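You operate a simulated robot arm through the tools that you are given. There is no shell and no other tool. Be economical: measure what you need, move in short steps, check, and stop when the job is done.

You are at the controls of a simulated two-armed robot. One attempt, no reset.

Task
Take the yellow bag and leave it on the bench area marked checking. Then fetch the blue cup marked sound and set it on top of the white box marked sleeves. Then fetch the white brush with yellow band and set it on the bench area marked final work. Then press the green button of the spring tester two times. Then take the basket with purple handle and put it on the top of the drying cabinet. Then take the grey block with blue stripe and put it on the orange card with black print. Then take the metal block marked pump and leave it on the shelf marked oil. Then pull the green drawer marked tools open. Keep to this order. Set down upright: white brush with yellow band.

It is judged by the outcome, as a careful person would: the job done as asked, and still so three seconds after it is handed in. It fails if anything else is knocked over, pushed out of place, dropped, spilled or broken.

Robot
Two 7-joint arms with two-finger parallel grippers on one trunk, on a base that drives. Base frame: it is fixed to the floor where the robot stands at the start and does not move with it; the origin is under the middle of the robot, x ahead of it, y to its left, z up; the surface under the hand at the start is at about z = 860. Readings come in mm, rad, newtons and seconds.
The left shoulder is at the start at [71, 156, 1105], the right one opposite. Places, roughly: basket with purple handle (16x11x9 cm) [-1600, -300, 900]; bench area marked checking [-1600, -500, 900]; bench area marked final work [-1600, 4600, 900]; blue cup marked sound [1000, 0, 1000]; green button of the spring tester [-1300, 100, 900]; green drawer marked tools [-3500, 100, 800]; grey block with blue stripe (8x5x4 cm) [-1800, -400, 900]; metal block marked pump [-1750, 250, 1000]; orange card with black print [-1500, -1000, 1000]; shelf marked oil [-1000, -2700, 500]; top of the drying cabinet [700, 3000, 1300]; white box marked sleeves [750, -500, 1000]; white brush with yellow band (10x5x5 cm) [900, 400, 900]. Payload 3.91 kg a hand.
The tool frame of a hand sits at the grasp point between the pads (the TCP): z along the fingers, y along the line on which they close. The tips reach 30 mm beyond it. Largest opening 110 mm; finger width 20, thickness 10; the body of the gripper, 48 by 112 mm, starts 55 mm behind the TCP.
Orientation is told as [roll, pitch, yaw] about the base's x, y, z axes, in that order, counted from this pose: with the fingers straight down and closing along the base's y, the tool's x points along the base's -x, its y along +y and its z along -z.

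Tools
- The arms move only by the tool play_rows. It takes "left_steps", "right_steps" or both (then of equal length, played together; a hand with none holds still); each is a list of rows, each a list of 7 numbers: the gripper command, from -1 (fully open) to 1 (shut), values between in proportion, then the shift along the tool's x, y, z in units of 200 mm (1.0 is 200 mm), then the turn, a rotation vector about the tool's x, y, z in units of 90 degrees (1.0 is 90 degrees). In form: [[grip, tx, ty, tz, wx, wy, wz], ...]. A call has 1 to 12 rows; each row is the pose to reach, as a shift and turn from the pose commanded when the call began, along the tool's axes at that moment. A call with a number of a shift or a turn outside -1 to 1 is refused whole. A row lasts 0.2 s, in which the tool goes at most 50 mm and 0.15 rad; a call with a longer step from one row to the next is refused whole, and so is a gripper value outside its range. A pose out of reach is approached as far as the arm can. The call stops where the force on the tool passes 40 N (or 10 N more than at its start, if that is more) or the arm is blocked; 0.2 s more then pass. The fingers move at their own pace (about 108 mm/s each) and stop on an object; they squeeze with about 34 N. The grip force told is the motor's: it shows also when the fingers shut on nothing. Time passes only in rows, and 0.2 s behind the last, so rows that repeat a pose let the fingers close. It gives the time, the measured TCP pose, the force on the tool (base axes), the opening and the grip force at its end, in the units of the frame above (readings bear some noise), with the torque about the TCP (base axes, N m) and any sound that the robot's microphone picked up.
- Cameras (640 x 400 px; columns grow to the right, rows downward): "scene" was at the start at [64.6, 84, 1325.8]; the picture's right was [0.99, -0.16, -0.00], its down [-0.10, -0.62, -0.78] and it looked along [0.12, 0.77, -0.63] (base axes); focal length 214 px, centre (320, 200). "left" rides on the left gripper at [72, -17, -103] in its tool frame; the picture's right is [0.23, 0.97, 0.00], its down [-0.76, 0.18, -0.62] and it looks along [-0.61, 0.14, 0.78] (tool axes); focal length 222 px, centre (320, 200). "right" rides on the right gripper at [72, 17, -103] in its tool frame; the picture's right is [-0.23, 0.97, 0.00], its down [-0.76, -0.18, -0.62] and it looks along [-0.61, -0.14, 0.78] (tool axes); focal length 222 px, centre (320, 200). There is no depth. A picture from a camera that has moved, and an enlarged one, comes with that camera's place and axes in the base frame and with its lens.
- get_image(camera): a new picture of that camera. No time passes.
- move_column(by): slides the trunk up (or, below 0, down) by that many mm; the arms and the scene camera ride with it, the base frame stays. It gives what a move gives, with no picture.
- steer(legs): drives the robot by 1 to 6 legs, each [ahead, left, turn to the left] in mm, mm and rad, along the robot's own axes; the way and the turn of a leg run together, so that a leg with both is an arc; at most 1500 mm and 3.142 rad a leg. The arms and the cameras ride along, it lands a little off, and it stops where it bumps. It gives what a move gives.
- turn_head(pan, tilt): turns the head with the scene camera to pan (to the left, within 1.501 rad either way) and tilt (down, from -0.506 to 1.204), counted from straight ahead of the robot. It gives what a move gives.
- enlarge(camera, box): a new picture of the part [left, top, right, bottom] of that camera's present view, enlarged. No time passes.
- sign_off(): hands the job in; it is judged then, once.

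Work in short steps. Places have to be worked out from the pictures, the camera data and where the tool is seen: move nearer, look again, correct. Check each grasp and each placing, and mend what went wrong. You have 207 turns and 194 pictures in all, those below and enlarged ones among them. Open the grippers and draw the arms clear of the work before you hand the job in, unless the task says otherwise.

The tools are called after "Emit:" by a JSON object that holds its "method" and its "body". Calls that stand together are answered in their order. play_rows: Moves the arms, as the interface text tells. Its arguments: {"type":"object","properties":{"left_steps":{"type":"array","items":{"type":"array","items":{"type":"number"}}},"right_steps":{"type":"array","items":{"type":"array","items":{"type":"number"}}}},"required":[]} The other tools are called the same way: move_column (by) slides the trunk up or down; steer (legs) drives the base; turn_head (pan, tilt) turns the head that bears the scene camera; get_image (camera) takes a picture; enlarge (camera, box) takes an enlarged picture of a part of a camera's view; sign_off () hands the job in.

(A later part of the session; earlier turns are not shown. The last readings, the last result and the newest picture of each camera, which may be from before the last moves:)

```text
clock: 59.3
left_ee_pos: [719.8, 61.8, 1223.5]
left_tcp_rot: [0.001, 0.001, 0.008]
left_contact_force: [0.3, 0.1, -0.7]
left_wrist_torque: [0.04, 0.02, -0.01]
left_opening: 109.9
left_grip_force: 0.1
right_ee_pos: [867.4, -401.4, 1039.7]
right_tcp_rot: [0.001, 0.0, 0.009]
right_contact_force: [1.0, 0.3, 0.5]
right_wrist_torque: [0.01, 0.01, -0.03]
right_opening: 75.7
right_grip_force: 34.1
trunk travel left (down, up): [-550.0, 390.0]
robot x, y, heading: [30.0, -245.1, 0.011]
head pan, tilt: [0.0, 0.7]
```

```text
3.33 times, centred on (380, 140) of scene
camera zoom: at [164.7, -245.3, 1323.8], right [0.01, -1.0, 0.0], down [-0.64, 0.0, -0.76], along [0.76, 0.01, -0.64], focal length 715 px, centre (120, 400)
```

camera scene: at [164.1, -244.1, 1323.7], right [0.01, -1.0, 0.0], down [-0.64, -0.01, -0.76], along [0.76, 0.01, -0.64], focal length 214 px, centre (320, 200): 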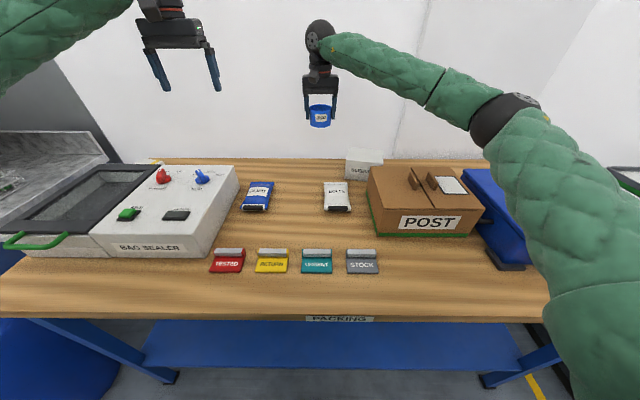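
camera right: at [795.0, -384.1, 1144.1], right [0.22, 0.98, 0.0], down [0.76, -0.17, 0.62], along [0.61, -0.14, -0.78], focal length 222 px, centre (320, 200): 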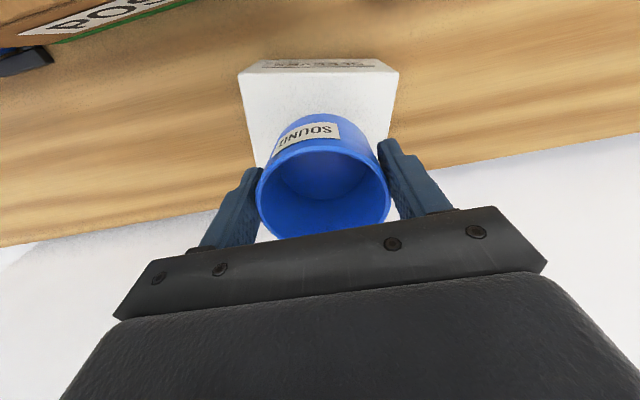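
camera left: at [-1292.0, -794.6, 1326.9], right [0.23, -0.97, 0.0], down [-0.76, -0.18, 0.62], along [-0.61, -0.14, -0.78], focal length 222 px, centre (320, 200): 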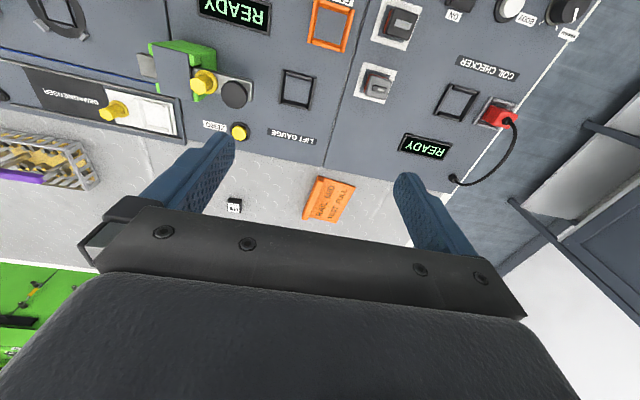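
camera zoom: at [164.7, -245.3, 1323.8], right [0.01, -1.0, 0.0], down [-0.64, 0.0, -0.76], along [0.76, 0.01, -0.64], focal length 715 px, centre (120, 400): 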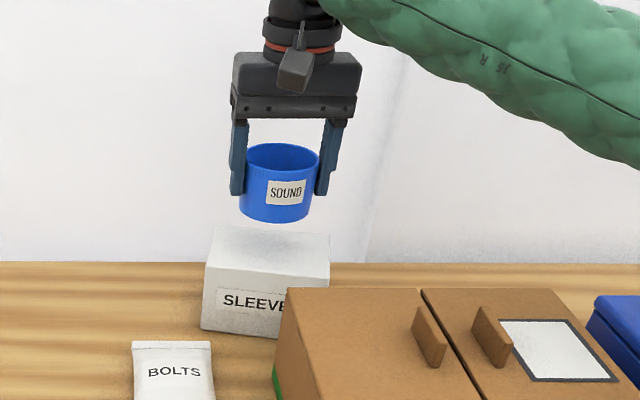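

The cup is above the box centre [872, −401]. I lower it until it touches.

Emit:
{"method": "play_rows", "body": {"right_steps": [[1, -0.02, 0, 0.12, 0, 0, 0], [1, -0.02, 0, 0.2, 0, 0, 0], [1, -0.02, 0, 0.24, 0, 0, 0], [1, -0.02, 0, 0.27, 0, 0, 0]]}}

Emit:
{"method": "enlarge", "body": {"camera": "scene", "box": [300, 80, 460, 200]}}

```text
clock: 60.3
left_ee_pos: [717.7, 62.6, 1224.4]
left_tcp_rot: [0.0, 0.001, 0.009]
left_contact_force: [0.0, 0.2, 0.2]
left_wrist_torque: [0.0, -0.01, -0.02]
left_opening: 110.0
left_grip_force: 0.0
right_ee_pos: [871.2, -398.5, 989.4]
right_tcp_rot: [0.002, -0.005, 0.007]
right_contact_force: [-5.2, 0.0, 24.7]
right_wrist_torque: [-0.02, -0.21, -0.27]
right_opening: 74.7
right_grip_force: 33.9
trunk travel left (down, up): [-550.0, 390.0]
robot x, y, heading: [30.3, -247.1, 0.007]
head pan, tilt: [0.0, 0.7]
```

```text
3.33 times, centred on (380, 140) of scene
camera zoom: at [162.5, -244.1, 1324.4], right [0.01, -1.0, 0.0], down [-0.64, -0.01, -0.77], along [0.77, 0.01, -0.64], focal length 715 px, centre (120, 400)
```

zoom: 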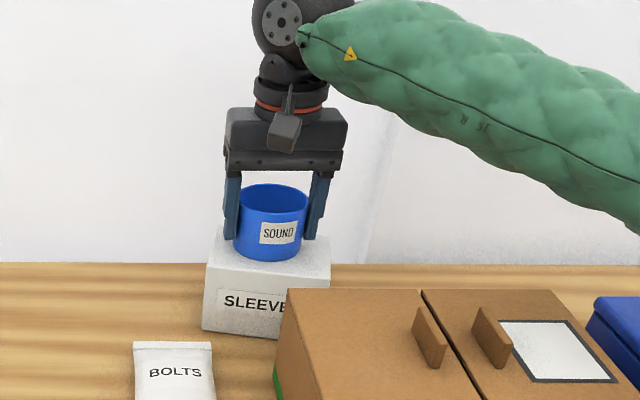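

The cup stands on the box (24 N of contact). I open, then rise straight up.

Emit:
{"method": "play_rows", "body": {"right_steps": [[-1, 0, 0, -0.02, 0, 0, 0], [-1, 0, 0, -0.02, 0, 0, 0], [-1, 0, 0, -0.02, 0, 0, 0], [-1, 0, 0, -0.2, 0, 0, 0], [-1, 0, 0, -0.44, 0, 0, 0], [-1, 0, 0, -0.68, 0, 0, 0], [-1, 0, 0, -0.92, 0, 0, 0]]}}

Emit:
{"method": "enlarge", "body": {"camera": "scene", "box": [300, 80, 460, 200]}}

Emit:
{"method": "get_image", "body": {"camera": "left"}}

```text
clock: 61.9
left_ee_pos: [718.8, 62.4, 1223.9]
left_tcp_rot: [0.0, 0.0, 0.009]
left_contact_force: [-0.4, 0.5, -0.7]
left_wrist_torque: [-0.02, 0.01, -0.02]
left_opening: 110.2
left_grip_force: 0.1
right_ee_pos: [872.3, -399.6, 1170.1]
right_tcp_rot: [0.001, -0.002, 0.009]
right_contact_force: [-0.1, 0.2, 0.0]
right_wrist_torque: [0.0, -0.02, -0.02]
right_opening: 110.1
right_grip_force: 0.1
trunk travel left (down, up): [-550.0, 390.0]
robot x, y, heading: [28.9, -243.6, 0.012]
head pan, tilt: [0.0, 0.7]
```

```text
3.33 times, centred on (380, 140) of scene
camera zoom: at [164.2, -243.6, 1323.7], right [0.01, -1.0, 0.0], down [-0.64, -0.01, -0.76], along [0.76, 0.01, -0.64], focal length 715 px, centre (120, 400)
```

zoom: 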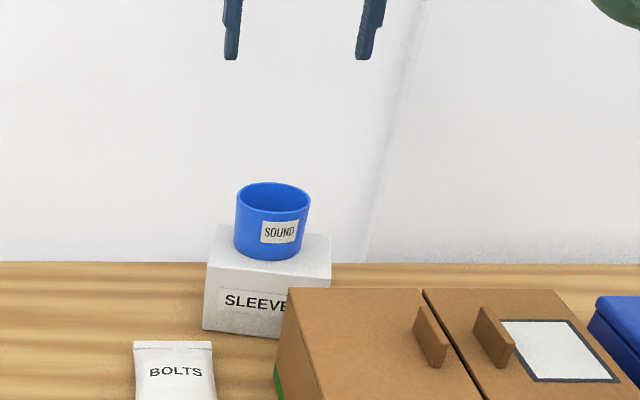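

```text
156 pictures are left
camera left: at [647.4, 45.2, 1326.2], right [-0.24, 0.97, 0.0], down [0.76, 0.18, 0.62], along [0.6, 0.15, -0.78], focal length 222 px, centre (320, 200)
```

left: 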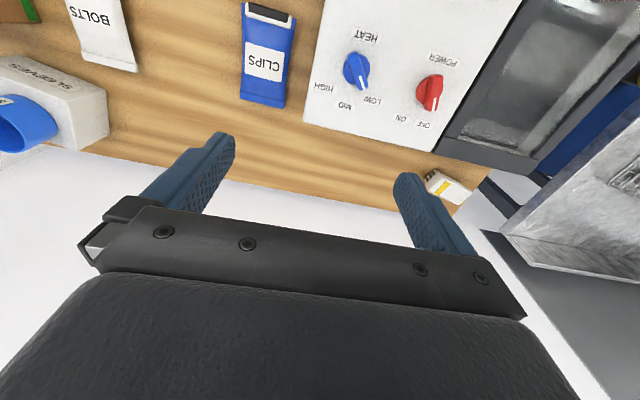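

The cup stands safely on the box. Now I strafe left to reach the brush with the left hand.

Emit:
{"method": "steer", "body": {"legs": [[0, 480, -0.01]]}}

Emit:
{"method": "get_image", "body": {"camera": "left"}}

Emit:
{"method": "get_image", "body": {"camera": "scene"}}

```text
clock: 64.8
left_ee_pos: [721.4, 537.8, 1222.9]
left_tcp_rot: [-0.001, 0.001, -0.002]
left_contact_force: [0.0, 0.2, -0.1]
left_wrist_torque: [0.0, 0.0, -0.01]
left_opening: 109.9
left_grip_force: 0.1
right_ee_pos: [868.5, 74.0, 1169.2]
right_tcp_rot: [-0.001, -0.002, -0.001]
right_contact_force: [-0.8, -0.1, 0.1]
right_wrist_torque: [-0.06, 0.0, -0.02]
right_opening: 110.2
right_grip_force: 0.1
trunk travel left (down, up): [-550.0, 390.0]
robot x, y, heading: [29.8, 238.0, 0.002]
head pan, tilt: [0.0, 0.7]
```

```text
155 pictures are left
camera left: at [649.8, 520.5, 1325.9], right [-0.23, 0.97, 0.0], down [0.76, 0.18, 0.62], along [0.61, 0.14, -0.78], focal length 222 px, centre (320, 200)
```

left: 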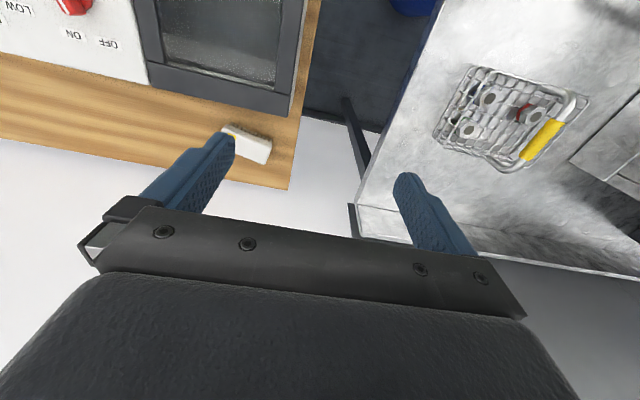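

```text
154 pictures are left
camera scene: at [163.5, 237.0, 1323.7], right [0.0, -1.0, 0.0], down [-0.64, 0.0, -0.76], along [0.76, 0.0, -0.64], focal length 214 px, centre (320, 200)
```

scene: 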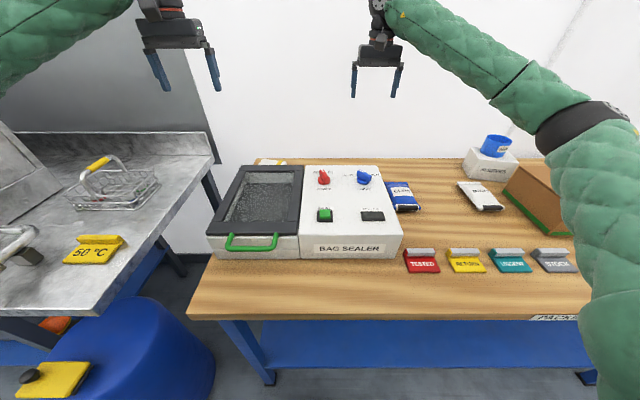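

The brush is near [880, 413]. I bring the left hand above it for a closer look.

Emit:
{"method": "play_rows", "body": {"left_steps": [[-1, -0.12, -0.13, 0.13, 0, 0, 0], [-1, -0.24, -0.26, 0.26, 0, 0, 0], [-1, -0.36, -0.39, 0.4, 0, 0, 0], [-1, -0.48, -0.52, 0.53, 0, 0, 0], [-1, -0.6, -0.64, 0.66, 0, 0, 0]]}}

Emit:
{"method": "get_image", "body": {"camera": "left"}}

Emit:
{"method": "enlarge", "body": {"camera": "scene", "box": [200, 100, 360, 200]}}

```text
clock: 66.0
left_ee_pos: [840.9, 408.6, 1090.6]
left_tcp_rot: [-0.002, 0.002, -0.002]
left_contact_force: [-0.1, -1.0, 0.0]
left_wrist_torque: [0.02, 0.02, 0.03]
left_opening: 110.0
left_grip_force: 0.1
right_ee_pos: [870.9, 73.1, 1167.0]
right_tcp_rot: [0.002, 0.001, 0.0]
right_contact_force: [-0.3, 0.0, -0.3]
right_wrist_torque: [-0.04, 0.04, 0.0]
right_opening: 109.8
right_grip_force: 0.0
trunk travel left (down, up): [-550.0, 390.0]
robot x, y, heading: [23.8, 235.7, -0.001]
head pan, tilt: [0.0, 0.7]
```

```text
153 pictures are left
camera left: at [770.8, 390.9, 1193.2], right [-0.23, 0.97, 0.0], down [0.76, 0.18, 0.62], along [0.6, 0.14, -0.78], focal length 222 px, centre (320, 200)
```

left: 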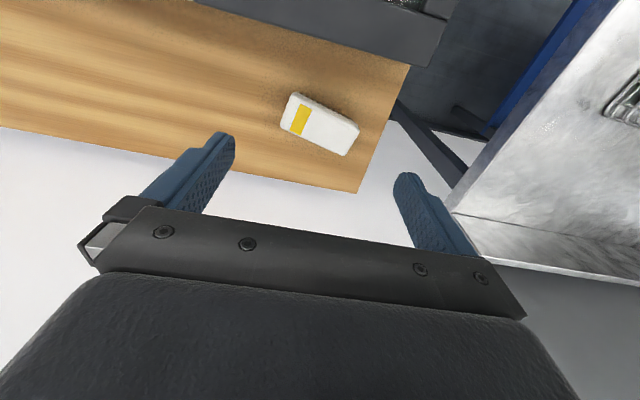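

```text
4.00 times, centred on (280, 150) of scene
camera zoom: at [164.7, 235.7, 1323.5], right [0.0, -1.0, 0.0], down [-0.65, 0.0, -0.76], along [0.76, 0.0, -0.65], focal length 858 px, centre (480, 400)
```

zoom: 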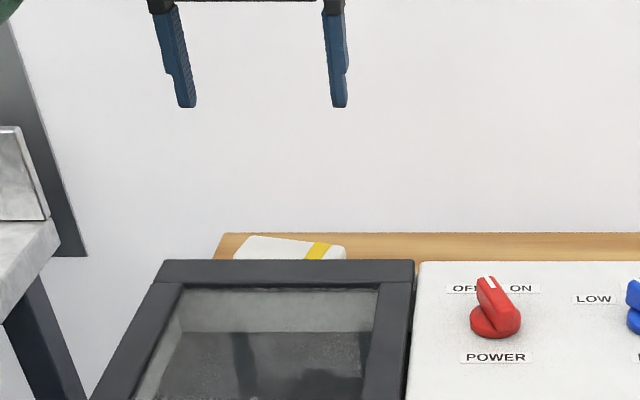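

I enlarge the brush to understand its shape and which side is up.

Emit:
{"method": "enlarge", "body": {"camera": "left", "box": [240, 60, 400, 180]}}

Emit:
{"method": "enlarge", "body": {"camera": "right", "box": [480, 0, 640, 120]}}

```text
3.33 times, centred on (320, 120) of left
camera zoom: at [770.8, 390.9, 1193.2], right [-0.23, 0.97, 0.0], down [0.76, 0.18, 0.62], along [0.6, 0.14, -0.78], focal length 740 px, centre (320, 467)
```

zoom: 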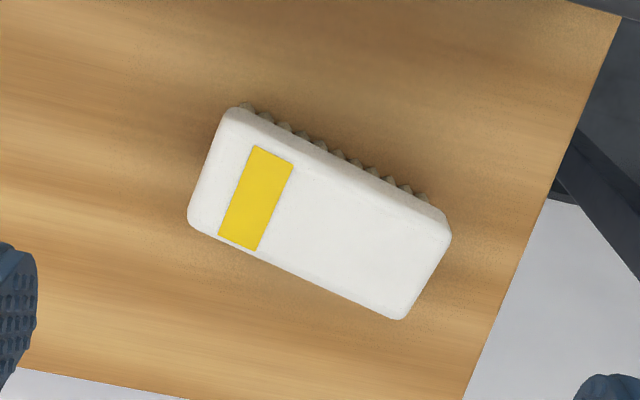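

```text
3.33 times, centred on (560, 60) of right
camera zoom: at [797.8, 91.3, 1272.0], right [0.23, 0.97, 0.0], down [0.76, -0.18, 0.62], along [0.61, -0.14, -0.78], focal length 740 px, centre (-480, 667)
```

zoom: 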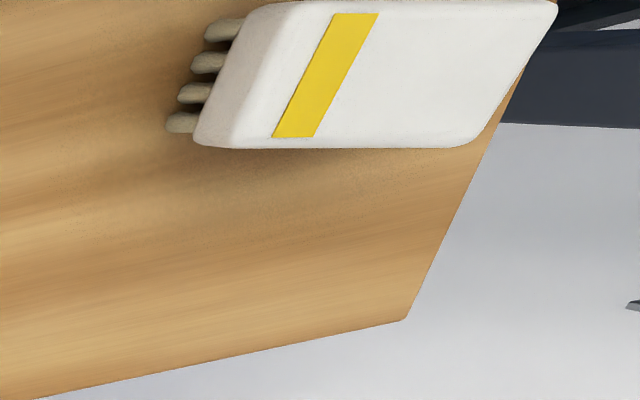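

The brush lies bristles down at about [868, 415], its long axis 15° off y. I turn the left hand 75° over it with a reduced opening, then look again.

Emit:
{"method": "play_rows", "body": {"left_steps": [[-0.36, -0.02, 0, 0, 0, 0, -0.093], [-0.36, -0.04, 0, 0, 0, 0, -0.186], [-0.36, -0.06, 0.01, 0, 0, 0, -0.279], [-0.36, -0.08, 0.01, 0, 0, 0, -0.372], [-0.36, -0.1, 0.02, 0, 0, 0, -0.465], [-0.36, -0.12, 0.02, 0, 0, 0, -0.558], [-0.36, -0.135, 0.03, 0, 0, 0, -0.651], [-0.36, -0.135, 0.03, 0, 0, 0, -0.744], [-0.36, -0.135, 0.03, 0, 0, 0, -0.838]]}}

Emit:
{"method": "get_image", "body": {"camera": "left"}}

Emit:
{"method": "enlarge", "body": {"camera": "scene", "box": [200, 60, 360, 180]}}

```text
clock: 68.0
left_ee_pos: [868.6, 414.5, 1090.0]
left_tcp_rot: [0.0, 0.0, 1.316]
left_contact_force: [-0.4, 0.0, 0.4]
left_wrist_torque: [-0.01, 0.0, 0.0]
left_opening: 74.6
left_grip_force: 0.0
right_ee_pos: [869.6, 74.6, 1169.2]
right_tcp_rot: [0.001, -0.002, -0.001]
right_contact_force: [-1.2, 0.5, 0.6]
right_wrist_torque: [0.02, 0.01, -0.01]
right_opening: 109.9
right_grip_force: 0.1
trunk travel left (down, up): [-550.0, 390.0]
robot x, y, heading: [31.3, 238.5, 0.004]
head pan, tilt: [0.0, 0.7]
```

```text
149 pictures are left
camera left: at [867.2, 339.8, 1193.6], right [-1.0, 0.02, 0.0], down [0.02, 0.78, 0.62], along [0.01, 0.62, -0.78], focal length 222 px, centre (320, 200)
```

left: 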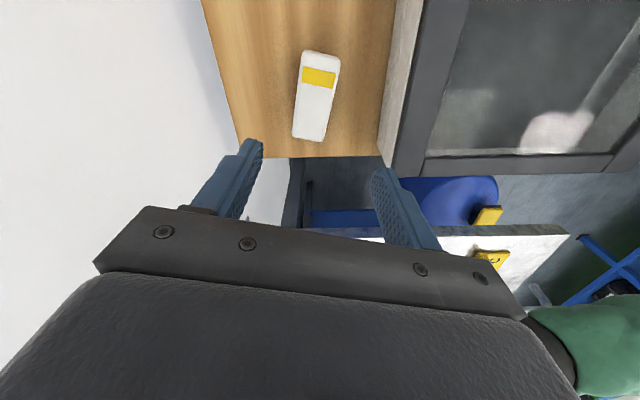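

```text
3.33 times, centred on (280, 120) of scene
camera zoom: at [163.5, 236.2, 1323.7], right [0.0, -1.0, 0.0], down [-0.64, 0.0, -0.76], along [0.76, 0.0, -0.64], focal length 715 px, centre (453, 467)
```

zoom: 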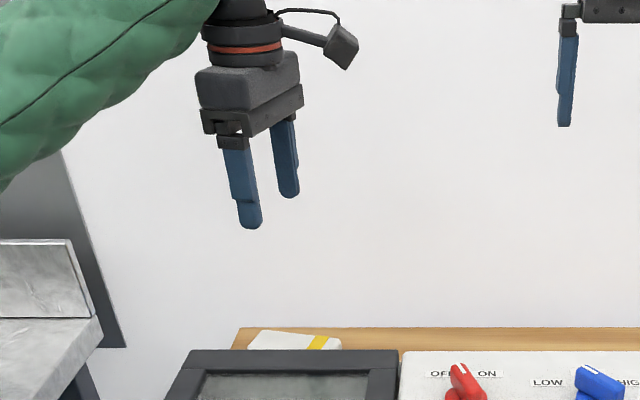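

The refined centre is [873, 411]. I descend and close on the brush.

Emit:
{"method": "play_rows", "body": {"left_steps": [[-0.36, 0.01, -0.023, 0.22, 0, 0, -0.03], [-0.36, 0.01, -0.023, 0.44, 0, 0, -0.03], [-0.36, 0.01, -0.023, 0.66, 0, 0, -0.03], [-0.36, 0.01, -0.023, 0.82, 0, 0, -0.03], [-0.36, 0.01, -0.023, 0.915, 0, 0, -0.03], [1, 0.01, -0.023, 0.915, 0, 0, -0.03], [1, 0.01, -0.023, 0.915, 0, 0, -0.03], [1, 0.01, -0.023, 0.915, 0, 0, -0.03]]}}

Emit:
{"method": "get_image", "body": {"camera": "left"}}

```text
clock: 70.0
left_ee_pos: [880.8, 421.7, 988.3]
left_tcp_rot: [-0.088, -0.04, 1.382]
left_contact_force: [1.1, -0.3, 0.0]
left_wrist_torque: [0.0, 0.01, 0.01]
left_opening: 0.0
left_grip_force: 33.8
right_ee_pos: [860.8, 60.9, 1180.1]
right_tcp_rot: [0.012, -0.012, -0.004]
right_contact_force: [0.4, -0.5, -0.6]
right_wrist_torque: [0.01, 0.0, 0.01]
right_opening: 110.3
right_grip_force: 0.0
trunk travel left (down, up): [-550.0, 390.0]
robot x, y, heading: [32.4, 240.7, 0.0]
head pan, tilt: [0.0, 0.7]
stopped in row 8 (left hand): the arm was blocked; the commanded pose is now the measured one
```

```text
147 pictures are left
camera left: at [874.0, 343.4, 1089.8], right [-0.99, -0.04, -0.1], down [-0.09, 0.77, 0.63], along [0.05, 0.64, -0.77], focal length 222 px, centre (320, 200)
```

left: 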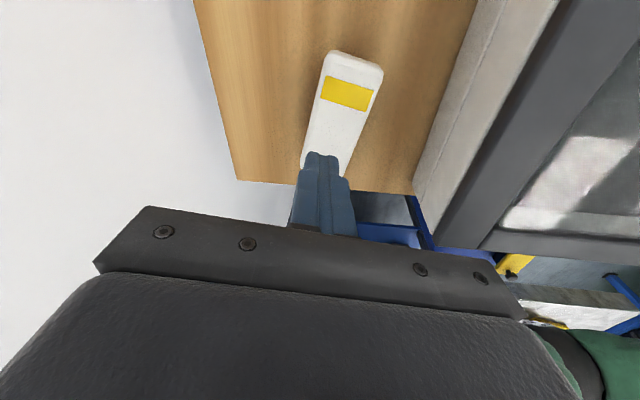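

The arm itself was blocked at z 988, before reaching the brush. I rise back and look at what the left arm meets.

Emit:
{"method": "play_rows", "body": {"left_steps": [[1, 0, 0, -0.2, 0, 0, 0], [-0.36, 0, 0, -0.4, 0, 0, 0], [-0.36, 0, 0, -0.5, 0, 0, 0]]}}

Emit:
{"method": "turn_head", "body": {"pan": 0.6, "tilt": 0.7}}

Emit:
{"method": "get_image", "body": {"camera": "scene"}}

```text
clock: 70.8
left_ee_pos: [882.7, 425.6, 1057.0]
left_tcp_rot: [-0.06, -0.019, 1.374]
left_contact_force: [0.2, 0.9, -0.6]
left_wrist_torque: [-0.03, 0.04, -0.02]
left_opening: 74.7
left_grip_force: 0.1
right_ee_pos: [873.7, 75.5, 1167.7]
right_tcp_rot: [0.0, -0.002, -0.006]
right_contact_force: [0.7, 0.7, 0.2]
right_wrist_torque: [-0.02, 0.05, 0.0]
right_opening: 109.9
right_grip_force: 0.1
trunk travel left (down, up): [-550.0, 390.0]
robot x, y, heading: [32.0, 241.6, -0.009]
head pan, tilt: [0.0, 0.7]
```

```text
clock: 71.8
left_ee_pos: [883.0, 425.4, 1061.0]
left_tcp_rot: [-0.061, -0.021, 1.375]
left_contact_force: [-0.2, 0.0, -0.1]
left_wrist_torque: [-0.03, 0.02, -0.01]
left_opening: 74.8
left_grip_force: 0.1
right_ee_pos: [872.1, 74.3, 1169.2]
right_tcp_rot: [0.0, -0.004, -0.005]
right_contact_force: [-0.3, 0.5, -0.1]
right_wrist_torque: [0.0, 0.04, 0.0]
right_opening: 109.8
right_grip_force: 0.0
trunk travel left (down, up): [-550.0, 390.0]
robot x, y, heading: [28.2, 237.6, -0.005]
head pan, tilt: [0.6, 0.7]
```

```text
146 pictures are left
camera scene: at [152.6, 287.0, 1323.6], right [0.56, -0.83, 0.0], down [-0.53, -0.36, -0.76], along [0.63, 0.43, -0.64], focal length 214 px, centre (320, 200)
```

scene: 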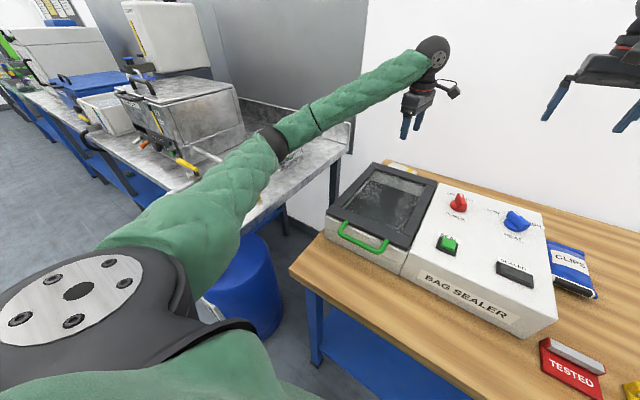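

The left elbow hangs low over the steel bench and must have touched it. I raise the trunk so that the arm comes down from above.

Emit:
{"method": "move_column", "body": {"by": 250}}

Emit:
{"method": "play_rows", "body": {"left_steps": [[-0.36, 0, 0, 0.24, 0, 0, 0], [-0.36, 0, 0, 0.48, 0, 0, 0], [-0.36, 0, 0, 0.72, 0, 0, 0], [-0.36, 0, 0, 0.96, 0, 0, 0]]}}

Emit:
{"method": "get_image", "body": {"camera": "scene"}}

Emit:
{"method": "get_image", "body": {"camera": "left"}}

```text
clock: 74.4
left_ee_pos: [882.3, 424.9, 1310.6]
left_tcp_rot: [-0.063, -0.021, 1.373]
left_contact_force: [0.0, -0.4, -0.3]
left_wrist_torque: [0.04, 0.01, -0.02]
left_opening: 74.8
left_grip_force: 0.1
right_ee_pos: [871.9, 74.4, 1419.7]
right_tcp_rot: [0.0, -0.002, -0.005]
right_contact_force: [0.2, -0.2, 0.6]
right_wrist_torque: [0.01, 0.01, 0.02]
right_opening: 110.2
right_grip_force: 0.1
trunk travel left (down, up): [-800.0, 140.0]
robot x, y, heading: [30.1, 244.8, -0.002]
head pan, tilt: [0.6, 0.7]
```

```text
clock: 75.4
left_ee_pos: [895.6, 428.0, 1118.1]
left_tcp_rot: [-0.061, -0.02, 1.376]
left_contact_force: [1.2, 0.1, 0.2]
left_wrist_torque: [-0.01, 0.03, -0.04]
left_opening: 74.6
left_grip_force: 0.0
right_ee_pos: [873.5, 74.4, 1418.8]
right_tcp_rot: [0.001, 0.001, -0.004]
right_contact_force: [-0.2, 0.4, 0.2]
right_wrist_torque: [-0.01, 0.04, 0.0]
right_opening: 110.2
right_grip_force: 0.1
trunk travel left (down, up): [-800.0, 140.0]
robot x, y, heading: [27.8, 239.5, -0.004]
head pan, tilt: [0.6, 0.7]
```

```text
145 pictures are left
camera scene: at [153.6, 287.3, 1573.7], right [0.56, -0.83, 0.0], down [-0.53, -0.36, -0.76], along [0.63, 0.43, -0.65], focal length 214 px, centre (320, 200)
```

scene: 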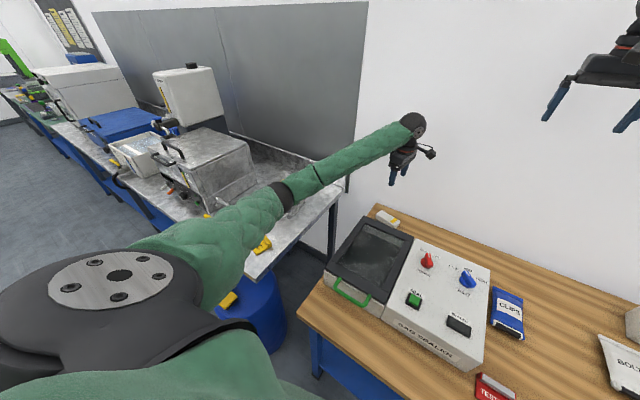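

```text
144 pictures are left
camera left: at [892.3, 351.5, 1220.4], right [-1.0, -0.03, -0.07], down [-0.07, 0.78, 0.63], along [0.03, 0.63, -0.78], focal length 222 px, centre (320, 200)
```

left: 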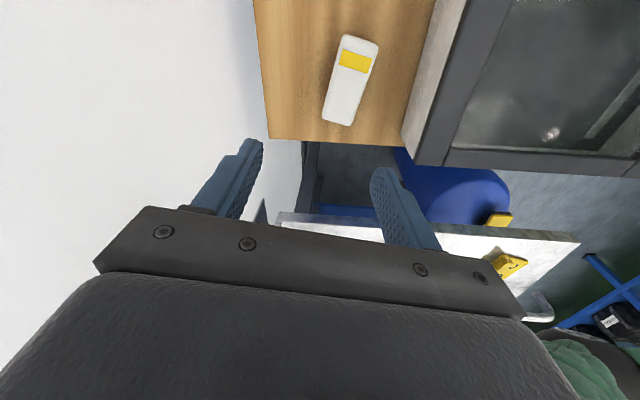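

The arm is now well above the bench. I straighten the tool to vertical and centre it over [873, 410].

Emit:
{"method": "play_rows", "body": {"left_steps": [[-0.36, 0.05, 0.05, 0, -0.01, -0.018, 0], [-0.36, 0.106, 0.096, 0.1, -0.02, -0.036, 0], [-0.36, 0.106, 0.096, 0.2, -0.02, -0.036, 0], [-0.36, 0.106, 0.096, 0.3, -0.02, -0.036, 0], [-0.36, 0.106, 0.096, 0.4, -0.02, -0.036, 0]]}}

Emit:
{"method": "get_image", "body": {"camera": "scene"}}

Emit:
{"method": "get_image", "body": {"camera": "left"}}

```text
clock: 76.6
left_ee_pos: [877.2, 411.7, 1037.7]
left_tcp_rot: [-0.033, -0.076, 1.377]
left_contact_force: [-0.1, 1.7, -0.6]
left_wrist_torque: [0.01, 0.02, -0.02]
left_opening: 74.6
left_grip_force: 0.0
right_ee_pos: [872.4, 74.4, 1418.1]
right_tcp_rot: [0.0, 0.001, -0.005]
right_contact_force: [-0.7, -0.2, -0.7]
right_wrist_torque: [0.02, 0.01, -0.01]
right_opening: 110.0
right_grip_force: 0.0
trunk travel left (down, up): [-800.0, 140.0]
robot x, y, heading: [31.9, 245.8, -0.005]
head pan, tilt: [0.6, 0.7]
```

```text
143 pictures are left
camera scene: at [152.6, 287.1, 1573.7], right [0.56, -0.83, 0.0], down [-0.53, -0.36, -0.76], along [0.63, 0.43, -0.64], focal length 214 px, centre (320, 200)
```

scene: 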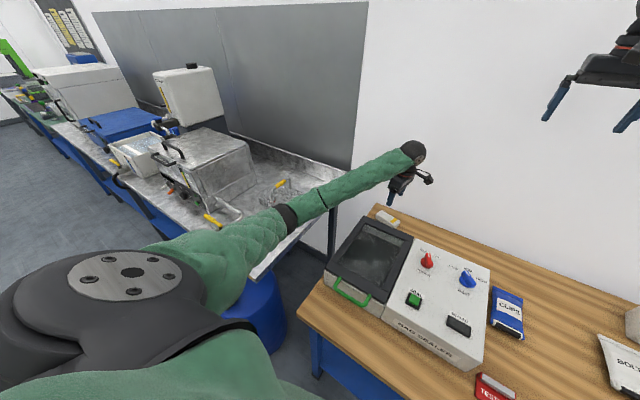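

```text
142 pictures are left
camera left: at [875.4, 328.8, 1135.2], right [-1.0, -0.03, -0.05], down [-0.06, 0.74, 0.67], along [0.01, 0.68, -0.74], focal length 222 px, centre (320, 200)
```

left: 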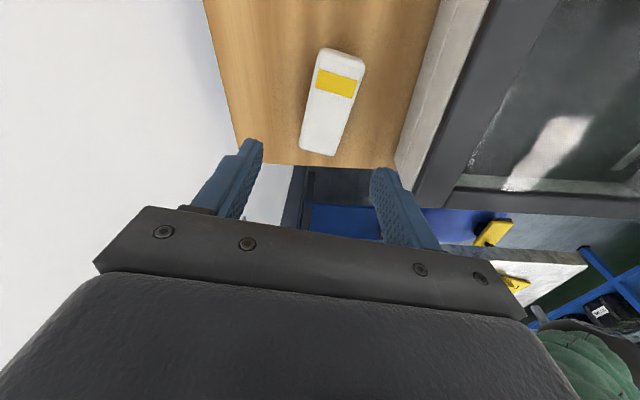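

I correct the tilt and descend further, watching for contact.

Emit:
{"method": "play_rows", "body": {"left_steps": [[-0.36, 0, 0, 0.05, -0.021, 0.048, 0], [-0.36, 0, 0, 0.15, -0.021, 0.048, 0], [-0.36, 0, 0, 0.25, -0.021, 0.048, 0], [-0.36, 0, 0, 0.35, -0.021, 0.048, 0]]}}

Emit:
{"method": "get_image", "body": {"camera": "scene"}}

Emit:
{"method": "get_image", "body": {"camera": "left"}}

```text
clock: 77.6
left_ee_pos: [881.0, 415.8, 966.8]
left_tcp_rot: [0.001, -0.001, 1.376]
left_contact_force: [-0.5, -0.3, 0.8]
left_wrist_torque: [0.02, 0.01, 0.01]
left_opening: 74.7
left_grip_force: 0.0
right_ee_pos: [872.1, 73.5, 1419.3]
right_tcp_rot: [0.0, -0.003, -0.004]
right_contact_force: [-0.2, -0.4, -0.3]
right_wrist_torque: [-0.01, 0.0, 0.02]
right_opening: 109.9
right_grip_force: 0.1
trunk travel left (down, up): [-800.0, 140.0]
robot x, y, heading: [30.6, 237.8, 0.0]
head pan, tilt: [0.6, 0.7]
```

```text
141 pictures are left
camera scene: at [152.7, 286.9, 1573.7], right [0.56, -0.83, 0.0], down [-0.53, -0.36, -0.76], along [0.63, 0.43, -0.64], focal length 214 px, centre (320, 200)
```

scene: 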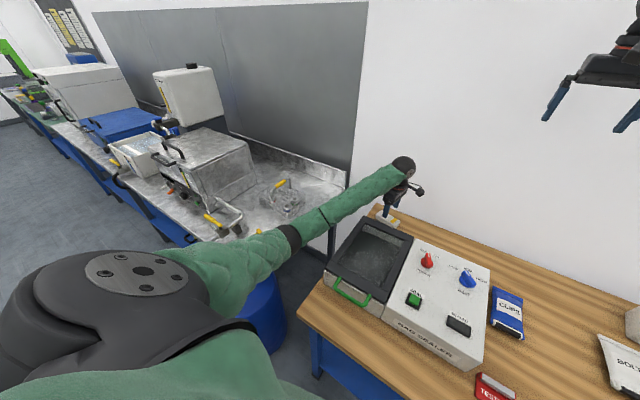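

```text
140 pictures are left
camera left: at [883.5, 340.5, 1070.2], right [-1.0, -0.03, 0.0], down [-0.03, 0.78, 0.62], along [-0.02, 0.62, -0.78], focal length 222 px, centre (320, 200)
```

left: 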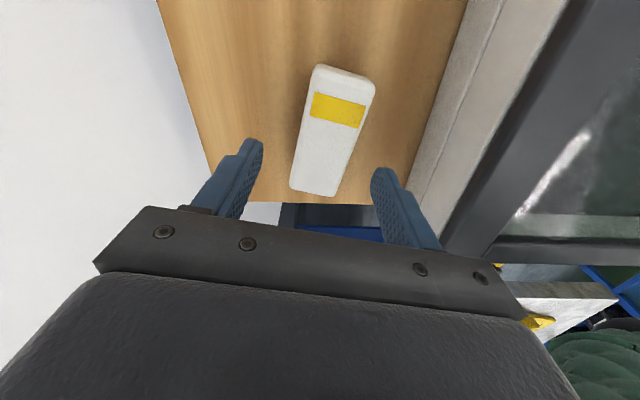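

The basket with the yellow handle still stands, and the hand is vertical over the brush. I go down the last 60 mm and close.

Emit:
{"method": "play_rows", "body": {"left_steps": [[-0.36, 0.034, 0.019, 0.1, 0, 0, 0], [-0.36, 0.034, 0.019, 0.2, 0, 0, 0], [-0.36, 0.034, 0.019, 0.3, 0, 0, 0], [-0.36, 0.034, 0.019, 0.3, 0, 0, 0]]}}

Emit:
{"method": "get_image", "body": {"camera": "left"}}

```text
clock: 78.6
left_ee_pos: [874.8, 408.9, 908.1]
left_tcp_rot: [0.001, -0.002, 1.376]
left_contact_force: [-0.1, -0.6, 0.5]
left_wrist_torque: [-0.02, -0.01, 0.04]
left_opening: 74.7
left_grip_force: 0.1
right_ee_pos: [872.1, 74.9, 1418.7]
right_tcp_rot: [0.0, -0.002, -0.006]
right_contact_force: [-0.2, 0.5, 0.8]
right_wrist_torque: [0.01, 0.0, 0.01]
right_opening: 110.0
right_grip_force: 0.0
trunk travel left (down, up): [-800.0, 140.0]
robot x, y, heading: [28.1, 239.9, -0.003]
head pan, tilt: [0.6, 0.7]
```

```text
139 pictures are left
camera left: at [878.2, 334.1, 1011.0], right [-1.0, -0.03, 0.0], down [-0.03, 0.78, 0.62], along [-0.02, 0.62, -0.78], focal length 222 px, centre (320, 200)
```

left: 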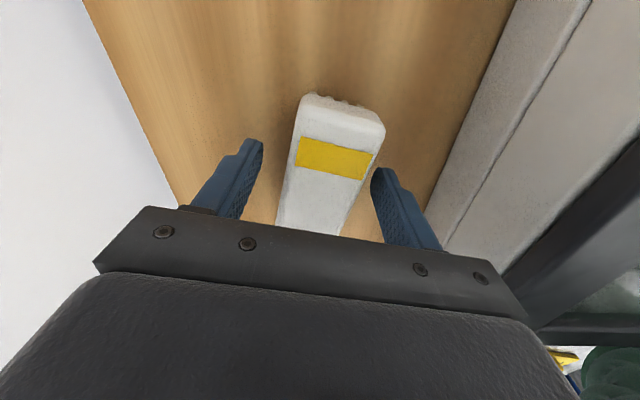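

The fingers straddle the brush. I close and lift.

Emit:
{"method": "play_rows", "body": {"left_steps": [[1, 0, 0, 0, 0, 0, 0], [1, 0, 0, 0, 0, 0, 0], [1, 0, 0, 0, 0, 0, 0], [1, 0, 0, -0.15, 0, 0, 0], [1, 0, 0, -0.35, 0, 0, 0], [1, 0, 0, -0.55, 0, 0, 0], [1, 0, 0, -0.75, 0, 0, 0]]}}

Emit:
{"method": "get_image", "body": {"camera": "left"}}

Emit:
{"method": "enlarge", "body": {"camera": "scene", "box": [140, 120, 460, 320]}}

```text
clock: 80.2
left_ee_pos: [873.9, 407.7, 1058.6]
left_tcp_rot: [0.001, -0.002, 1.375]
left_contact_force: [0.3, 0.5, -1.4]
left_wrist_torque: [0.0, -0.02, 0.01]
left_opening: 44.7
left_grip_force: 34.2
right_ee_pos: [872.1, 73.6, 1419.2]
right_tcp_rot: [0.003, 0.0, -0.004]
right_contact_force: [-0.3, -0.2, -0.1]
right_wrist_torque: [-0.01, 0.0, -0.02]
right_opening: 110.0
right_grip_force: 0.0
trunk travel left (down, up): [-800.0, 140.0]
robot x, y, heading: [31.3, 242.1, -0.007]
head pan, tilt: [0.6, 0.7]
```

```text
138 pictures are left
camera left: at [877.4, 332.8, 1160.8], right [-1.0, -0.03, 0.0], down [-0.03, 0.78, 0.63], along [-0.02, 0.63, -0.78], focal length 222 px, centre (320, 200)
```

left: 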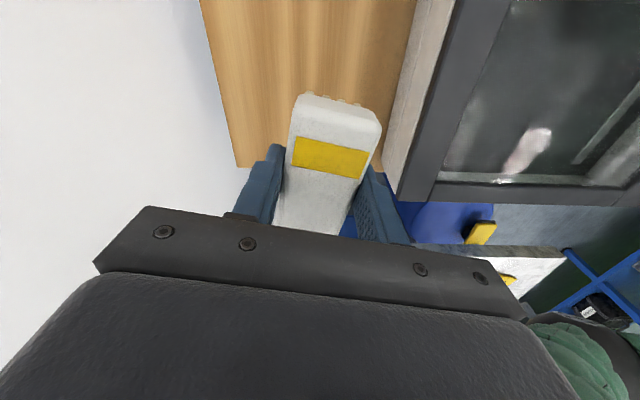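

```text
2.00 times, centred on (300, 220) of scene
camera zoom: at [151.6, 286.1, 1573.6], right [0.56, -0.83, 0.0], down [-0.53, -0.36, -0.76], along [0.63, 0.43, -0.64], focal length 429 px, centre (360, 160)
```

zoom: 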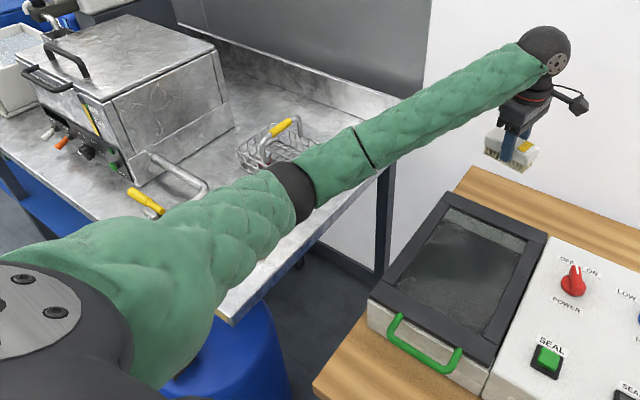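

The brush is held at 44.7 mm. I raise it, pull the hand back, and back away from the bench.

Emit:
{"method": "play_rows", "body": {"left_steps": [[1, 0, 0, -0.2, 0, 0, 0], [1, 0, 0, -0.4, 0, 0, 0], [1, 0, 0, -0.6, 0, 0, 0], [1, 0, 0, -0.8, 0, 0, 0], [1, 0, 0, -1.0, 0, 0, 0]]}}

Emit:
{"method": "steer", "body": {"legs": [[-400, 0, 0]]}}

Emit:
{"method": "turn_head", "body": {"pan": 1.2, "tilt": 0.4}}

Emit:
{"method": "get_image", "body": {"camera": "scene"}}

```text
clock: 81.4
left_ee_pos: [874.8, 408.8, 1258.2]
left_tcp_rot: [0.003, -0.001, 1.376]
left_contact_force: [-0.4, 0.9, -1.2]
left_wrist_torque: [-0.02, -0.01, -0.02]
left_opening: 44.4
left_grip_force: 33.6
right_ee_pos: [871.7, 73.9, 1419.6]
right_tcp_rot: [-0.002, -0.004, -0.004]
right_contact_force: [-0.6, 0.0, 0.3]
right_wrist_torque: [0.02, -0.04, -0.01]
right_opening: 110.1
right_grip_force: 0.0
trunk travel left (down, up): [-800.0, 140.0]
robot x, y, heading: [26.9, 239.5, -0.003]
head pan, tilt: [0.6, 0.7]
```

```text
clock: 83.9
left_ee_pos: [475.1, 409.4, 1257.9]
left_tcp_rot: [0.001, -0.003, 1.376]
left_contact_force: [-1.3, 0.1, -0.2]
left_wrist_torque: [-0.01, 0.02, 0.03]
left_opening: 44.9
left_grip_force: 33.7
right_ee_pos: [471.2, 75.0, 1418.5]
right_tcp_rot: [0.0, -0.002, -0.005]
right_contact_force: [-0.4, -0.6, -0.4]
right_wrist_torque: [-0.03, 0.02, -0.01]
right_opening: 110.0
right_grip_force: 0.1
trunk travel left (down, up): [-800.0, 140.0]
robot x, y, heading: [-372.8, 243.5, -0.007]
head pan, tilt: [0.6, 0.7]
```

```text
clock: 84.9
left_ee_pos: [474.8, 409.1, 1257.0]
left_tcp_rot: [0.003, -0.002, 1.376]
left_contact_force: [0.0, -0.5, -1.5]
left_wrist_torque: [-0.05, 0.0, -0.01]
left_opening: 44.5
left_grip_force: 34.1
right_ee_pos: [471.7, 74.2, 1418.8]
right_tcp_rot: [-0.002, 0.001, -0.006]
right_contact_force: [0.7, -0.7, -0.4]
right_wrist_torque: [0.0, 0.02, 0.04]
right_opening: 110.0
right_grip_force: 0.1
trunk travel left (down, up): [-800.0, 140.0]
robot x, y, heading: [-371.6, 237.2, -0.007]
head pan, tilt: [1.201, 0.4]
```

```text
136 pictures are left
camera scene: at [-285.4, 327.6, 1600.4], right [0.93, -0.37, 0.0], down [-0.14, -0.36, -0.92], along [0.34, 0.86, -0.39], focal length 214 px, centre (320, 200)
```

scene: 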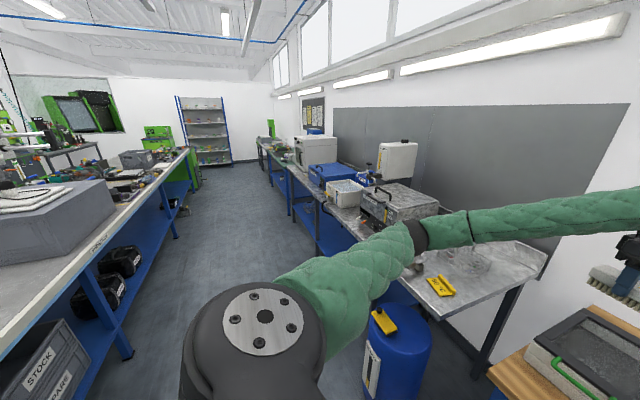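

The aisle runs along +y between the benches. I turn left into it and drive up, then look.

Emit:
{"method": "steer", "body": {"legs": [[0, 0, 1.578], [1500, 0, 0], [700, 0, 0]]}}

Emit:
{"method": "turn_head", "body": {"pan": 0.5, "tilt": 0.35}}

Emit:
{"method": "get_image", "body": {"camera": "scene"}}

```text
clock: 99.5
left_ee_pos: [-513.2, 3289.9, 1259.2]
left_tcp_rot: [0.001, -0.003, 2.94]
left_contact_force: [0.1, 0.2, -2.0]
left_wrist_torque: [-0.02, -0.03, -0.02]
left_opening: 44.5
left_grip_force: 33.6
right_ee_pos: [-177.8, 3283.8, 1418.8]
right_tcp_rot: [-0.001, -0.002, 1.558]
right_contact_force: [0.4, 0.3, -0.7]
right_wrist_torque: [0.03, -0.03, -0.03]
right_opening: 109.8
right_grip_force: 0.0
trunk travel left (down, up): [-800.0, 140.0]
robot x, y, heading: [-348.1, 2442.8, 1.555]
head pan, tilt: [1.201, 0.4]
```

```text
clock: 100.6
left_ee_pos: [-512.5, 3289.4, 1257.5]
left_tcp_rot: [0.003, -0.004, 2.939]
left_contact_force: [0.1, -0.5, -0.6]
left_wrist_torque: [-0.01, -0.03, -0.01]
left_opening: 44.3
left_grip_force: 34.3
right_ee_pos: [-177.3, 3284.4, 1419.7]
right_tcp_rot: [0.001, -0.003, 1.559]
right_contact_force: [-0.1, 0.0, -0.8]
right_wrist_torque: [0.0, -0.01, 0.0]
right_opening: 110.2
right_grip_force: 0.1
trunk travel left (down, up): [-800.0, 140.0]
robot x, y, heading: [-352.3, 2443.5, 1.561]
head pan, tilt: [0.499, 0.351]
```

```text
135 pictures are left
camera scene: at [-392.7, 2576.3, 1605.1], right [0.88, 0.47, 0.0], down [0.16, -0.3, -0.94], along [-0.44, 0.83, -0.34], focal length 214 px, centre (320, 200)
```

scene: 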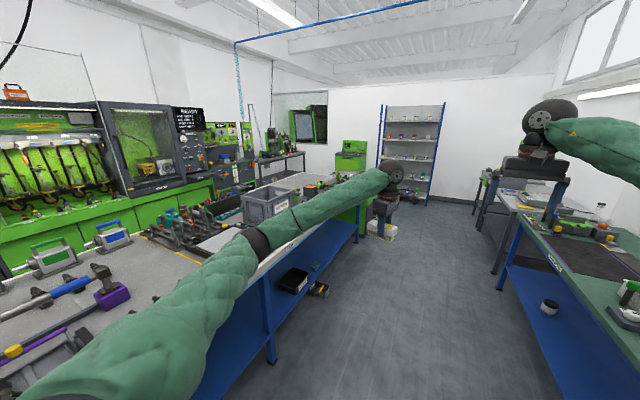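

The final-work area should be near the end of this left bench. I drive 1400 mm further and look left.

Emit:
{"method": "steer", "body": {"legs": [[1400, 0, 0.01]]}}

Emit:
{"method": "turn_head", "body": {"pan": 1.0, "tilt": 0.5}}

Emit:
{"method": "get_image", "body": {"camera": "scene"}}

```text
clock: 107.5
left_ee_pos: [-511.4, 4673.3, 1257.4]
left_tcp_rot: [0.002, -0.001, 2.949]
left_contact_force: [-0.2, -0.3, -0.8]
left_wrist_torque: [0.02, -0.03, 0.03]
left_opening: 44.3
left_grip_force: 34.1
right_ee_pos: [-177.2, 4671.3, 1419.3]
right_tcp_rot: [0.0, -0.002, 1.57]
right_contact_force: [0.8, -0.4, -0.1]
right_wrist_torque: [-0.01, 0.03, 0.01]
right_opening: 109.9
right_grip_force: 0.0
trunk travel left (down, up): [-800.0, 140.0]
robot x, y, heading: [-339.0, 3831.3, 1.566]
head pan, tilt: [0.499, 0.351]
```

```text
clock: 108.5
left_ee_pos: [-511.3, 4673.7, 1258.3]
left_tcp_rot: [0.003, -0.001, 2.95]
left_contact_force: [0.0, -0.2, -0.7]
left_wrist_torque: [0.01, -0.02, 0.01]
left_opening: 44.4
left_grip_force: 33.8
right_ee_pos: [-177.5, 4671.0, 1420.5]
right_tcp_rot: [0.0, -0.001, 1.57]
right_contact_force: [0.0, -0.6, 0.6]
right_wrist_torque: [0.0, 0.02, 0.01]
right_opening: 110.2
right_grip_force: 0.1
trunk travel left (down, up): [-800.0, 140.0]
robot x, y, heading: [-339.2, 3828.1, 1.572]
head pan, tilt: [1.0, 0.499]
```

```text
134 pictures are left
camera scene: at [-416.8, 3928.2, 1591.4], right [0.54, 0.84, 0.0], down [0.4, -0.26, -0.88], along [-0.74, 0.48, -0.48], focal length 214 px, centre (320, 200)
```

scene: 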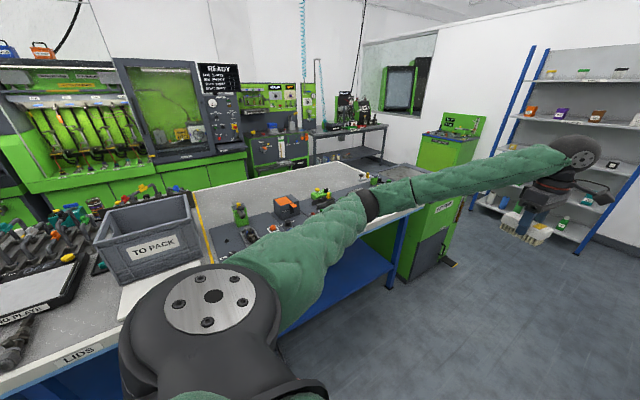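

The final-work section lies beyond the yellow line after the TO PACK crate. I turn left to face the bench, then look.

Emit:
{"method": "steer", "body": {"legs": [[0, 0, 1.57]]}}

Emit:
{"method": "turn_head", "body": {"pan": -0.4, "tilt": 0.65}}

Emit:
{"method": "get_image", "body": {"camera": "scene"}}

```text
clock: 112.7
left_ee_pos: [-1183.1, 3647.1, 1257.3]
left_tcp_rot: [0.001, -0.001, -1.752]
left_contact_force: [0.2, 0.8, -1.2]
left_wrist_torque: [0.01, -0.05, 0.0]
left_opening: 44.5
left_grip_force: 34.3
right_ee_pos: [-1185.4, 3983.3, 1419.4]
right_tcp_rot: [0.0, -0.002, -3.132]
right_contact_force: [-0.8, -0.5, -0.2]
right_wrist_torque: [0.0, 0.01, 0.0]
right_opening: 109.7
right_grip_force: 0.0
trunk travel left (down, up): [-800.0, 140.0]
robot x, y, heading: [-339.2, 3827.9, -3.132]
head pan, tilt: [1.0, 0.499]
```

```text
clock: 114.2
left_ee_pos: [-1182.5, 3649.0, 1257.9]
left_tcp_rot: [0.001, -0.001, -1.752]
left_contact_force: [-0.3, 0.5, -0.5]
left_wrist_torque: [-0.01, -0.01, 0.02]
left_opening: 44.6
left_grip_force: 34.5
right_ee_pos: [-1186.3, 3983.8, 1419.2]
right_tcp_rot: [-0.001, -0.002, -3.134]
right_contact_force: [0.7, -0.3, -0.9]
right_wrist_torque: [0.0, 0.0, 0.02]
right_opening: 109.8
right_grip_force: 0.0
trunk travel left (down, up): [-800.0, 140.0]
robot x, y, heading: [-342.5, 3826.7, -3.134]
head pan, tilt: [-0.4, 0.649]
```

```text
133 pictures are left
camera scene: at [-471.9, 3860.5, 1578.0], right [0.38, 0.92, 0.0], down [0.56, -0.23, -0.8], along [-0.74, 0.3, -0.61], focal length 214 px, centre (320, 200)
```

scene: 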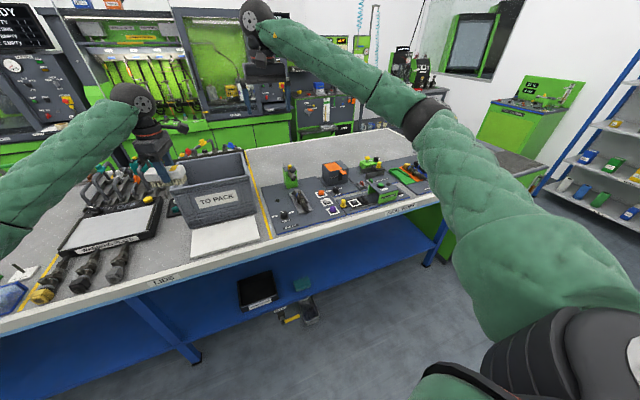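

I strafe right toward the final-work section and look again.

Emit:
{"method": "steer", "body": {"legs": [[0, -750, -0.008]]}}

Emit:
{"method": "turn_head", "body": {"pan": 0.0, "tilt": 0.75}}

Emit:
{"method": "get_image", "body": {"camera": "scene"}}

Emit:
{"method": "get_image", "body": {"camera": "right"}}

```text
clock: 118.3
left_ee_pos: [-1188.9, 4408.0, 1258.5]
left_tcp_rot: [0.001, -0.001, -1.759]
left_contact_force: [0.2, 0.0, -0.7]
left_wrist_torque: [-0.02, -0.01, 0.04]
left_opening: 44.4
left_grip_force: 34.1
right_ee_pos: [-1189.4, 4742.4, 1418.5]
right_tcp_rot: [0.001, -0.002, -3.138]
right_contact_force: [0.8, -0.6, 0.2]
right_wrist_torque: [0.0, 0.01, 0.0]
right_opening: 110.5
right_grip_force: 0.1
trunk travel left (down, up): [-800.0, 140.0]
robot x, y, heading: [-342.4, 4585.1, -3.141]
head pan, tilt: [-0.4, 0.649]
```

```text
clock: 119.2
left_ee_pos: [-1188.9, 4408.2, 1258.3]
left_tcp_rot: [0.002, -0.003, -1.757]
left_contact_force: [-0.8, -1.3, -0.5]
left_wrist_torque: [0.03, 0.01, 0.03]
left_opening: 44.2
left_grip_force: 34.5
right_ee_pos: [-1188.3, 4742.4, 1420.2]
right_tcp_rot: [0.0, -0.002, -3.139]
right_contact_force: [0.4, 0.3, 0.1]
right_wrist_torque: [-0.02, -0.02, -0.01]
right_opening: 109.8
right_grip_force: 0.0
trunk travel left (down, up): [-800.0, 140.0]
robot x, y, heading: [-344.0, 4582.9, -3.139]
head pan, tilt: [0.0, 0.75]
```

```text
132 pictures are left
camera scene: at [-478.8, 4581.7, 1569.4], right [0.0, 1.0, 0.0], down [0.68, 0.0, -0.73], along [-0.73, 0.0, -0.68], focal length 214 px, centre (320, 200)
```

scene: 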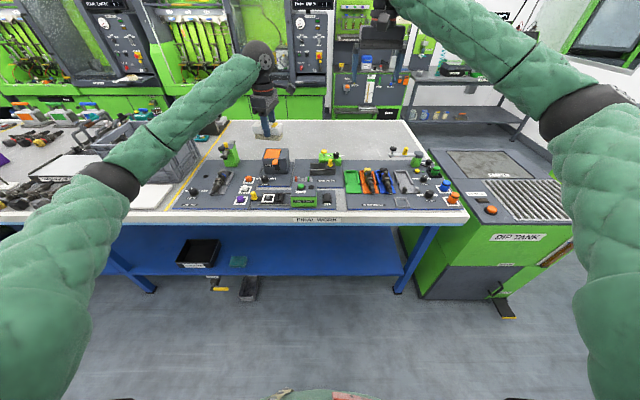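

```text
131 pictures are left
camera right: at [-1116.3, 4726.9, 1523.1], right [-0.22, -0.97, 0.0], down [-0.76, 0.18, 0.62], along [-0.61, 0.14, -0.78], focal length 222 px, centre (320, 200)
```

right: 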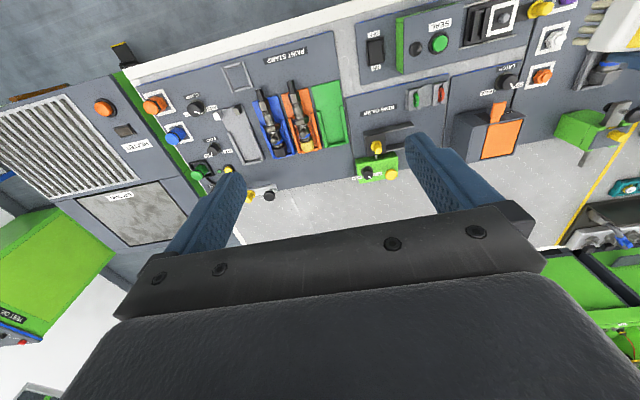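

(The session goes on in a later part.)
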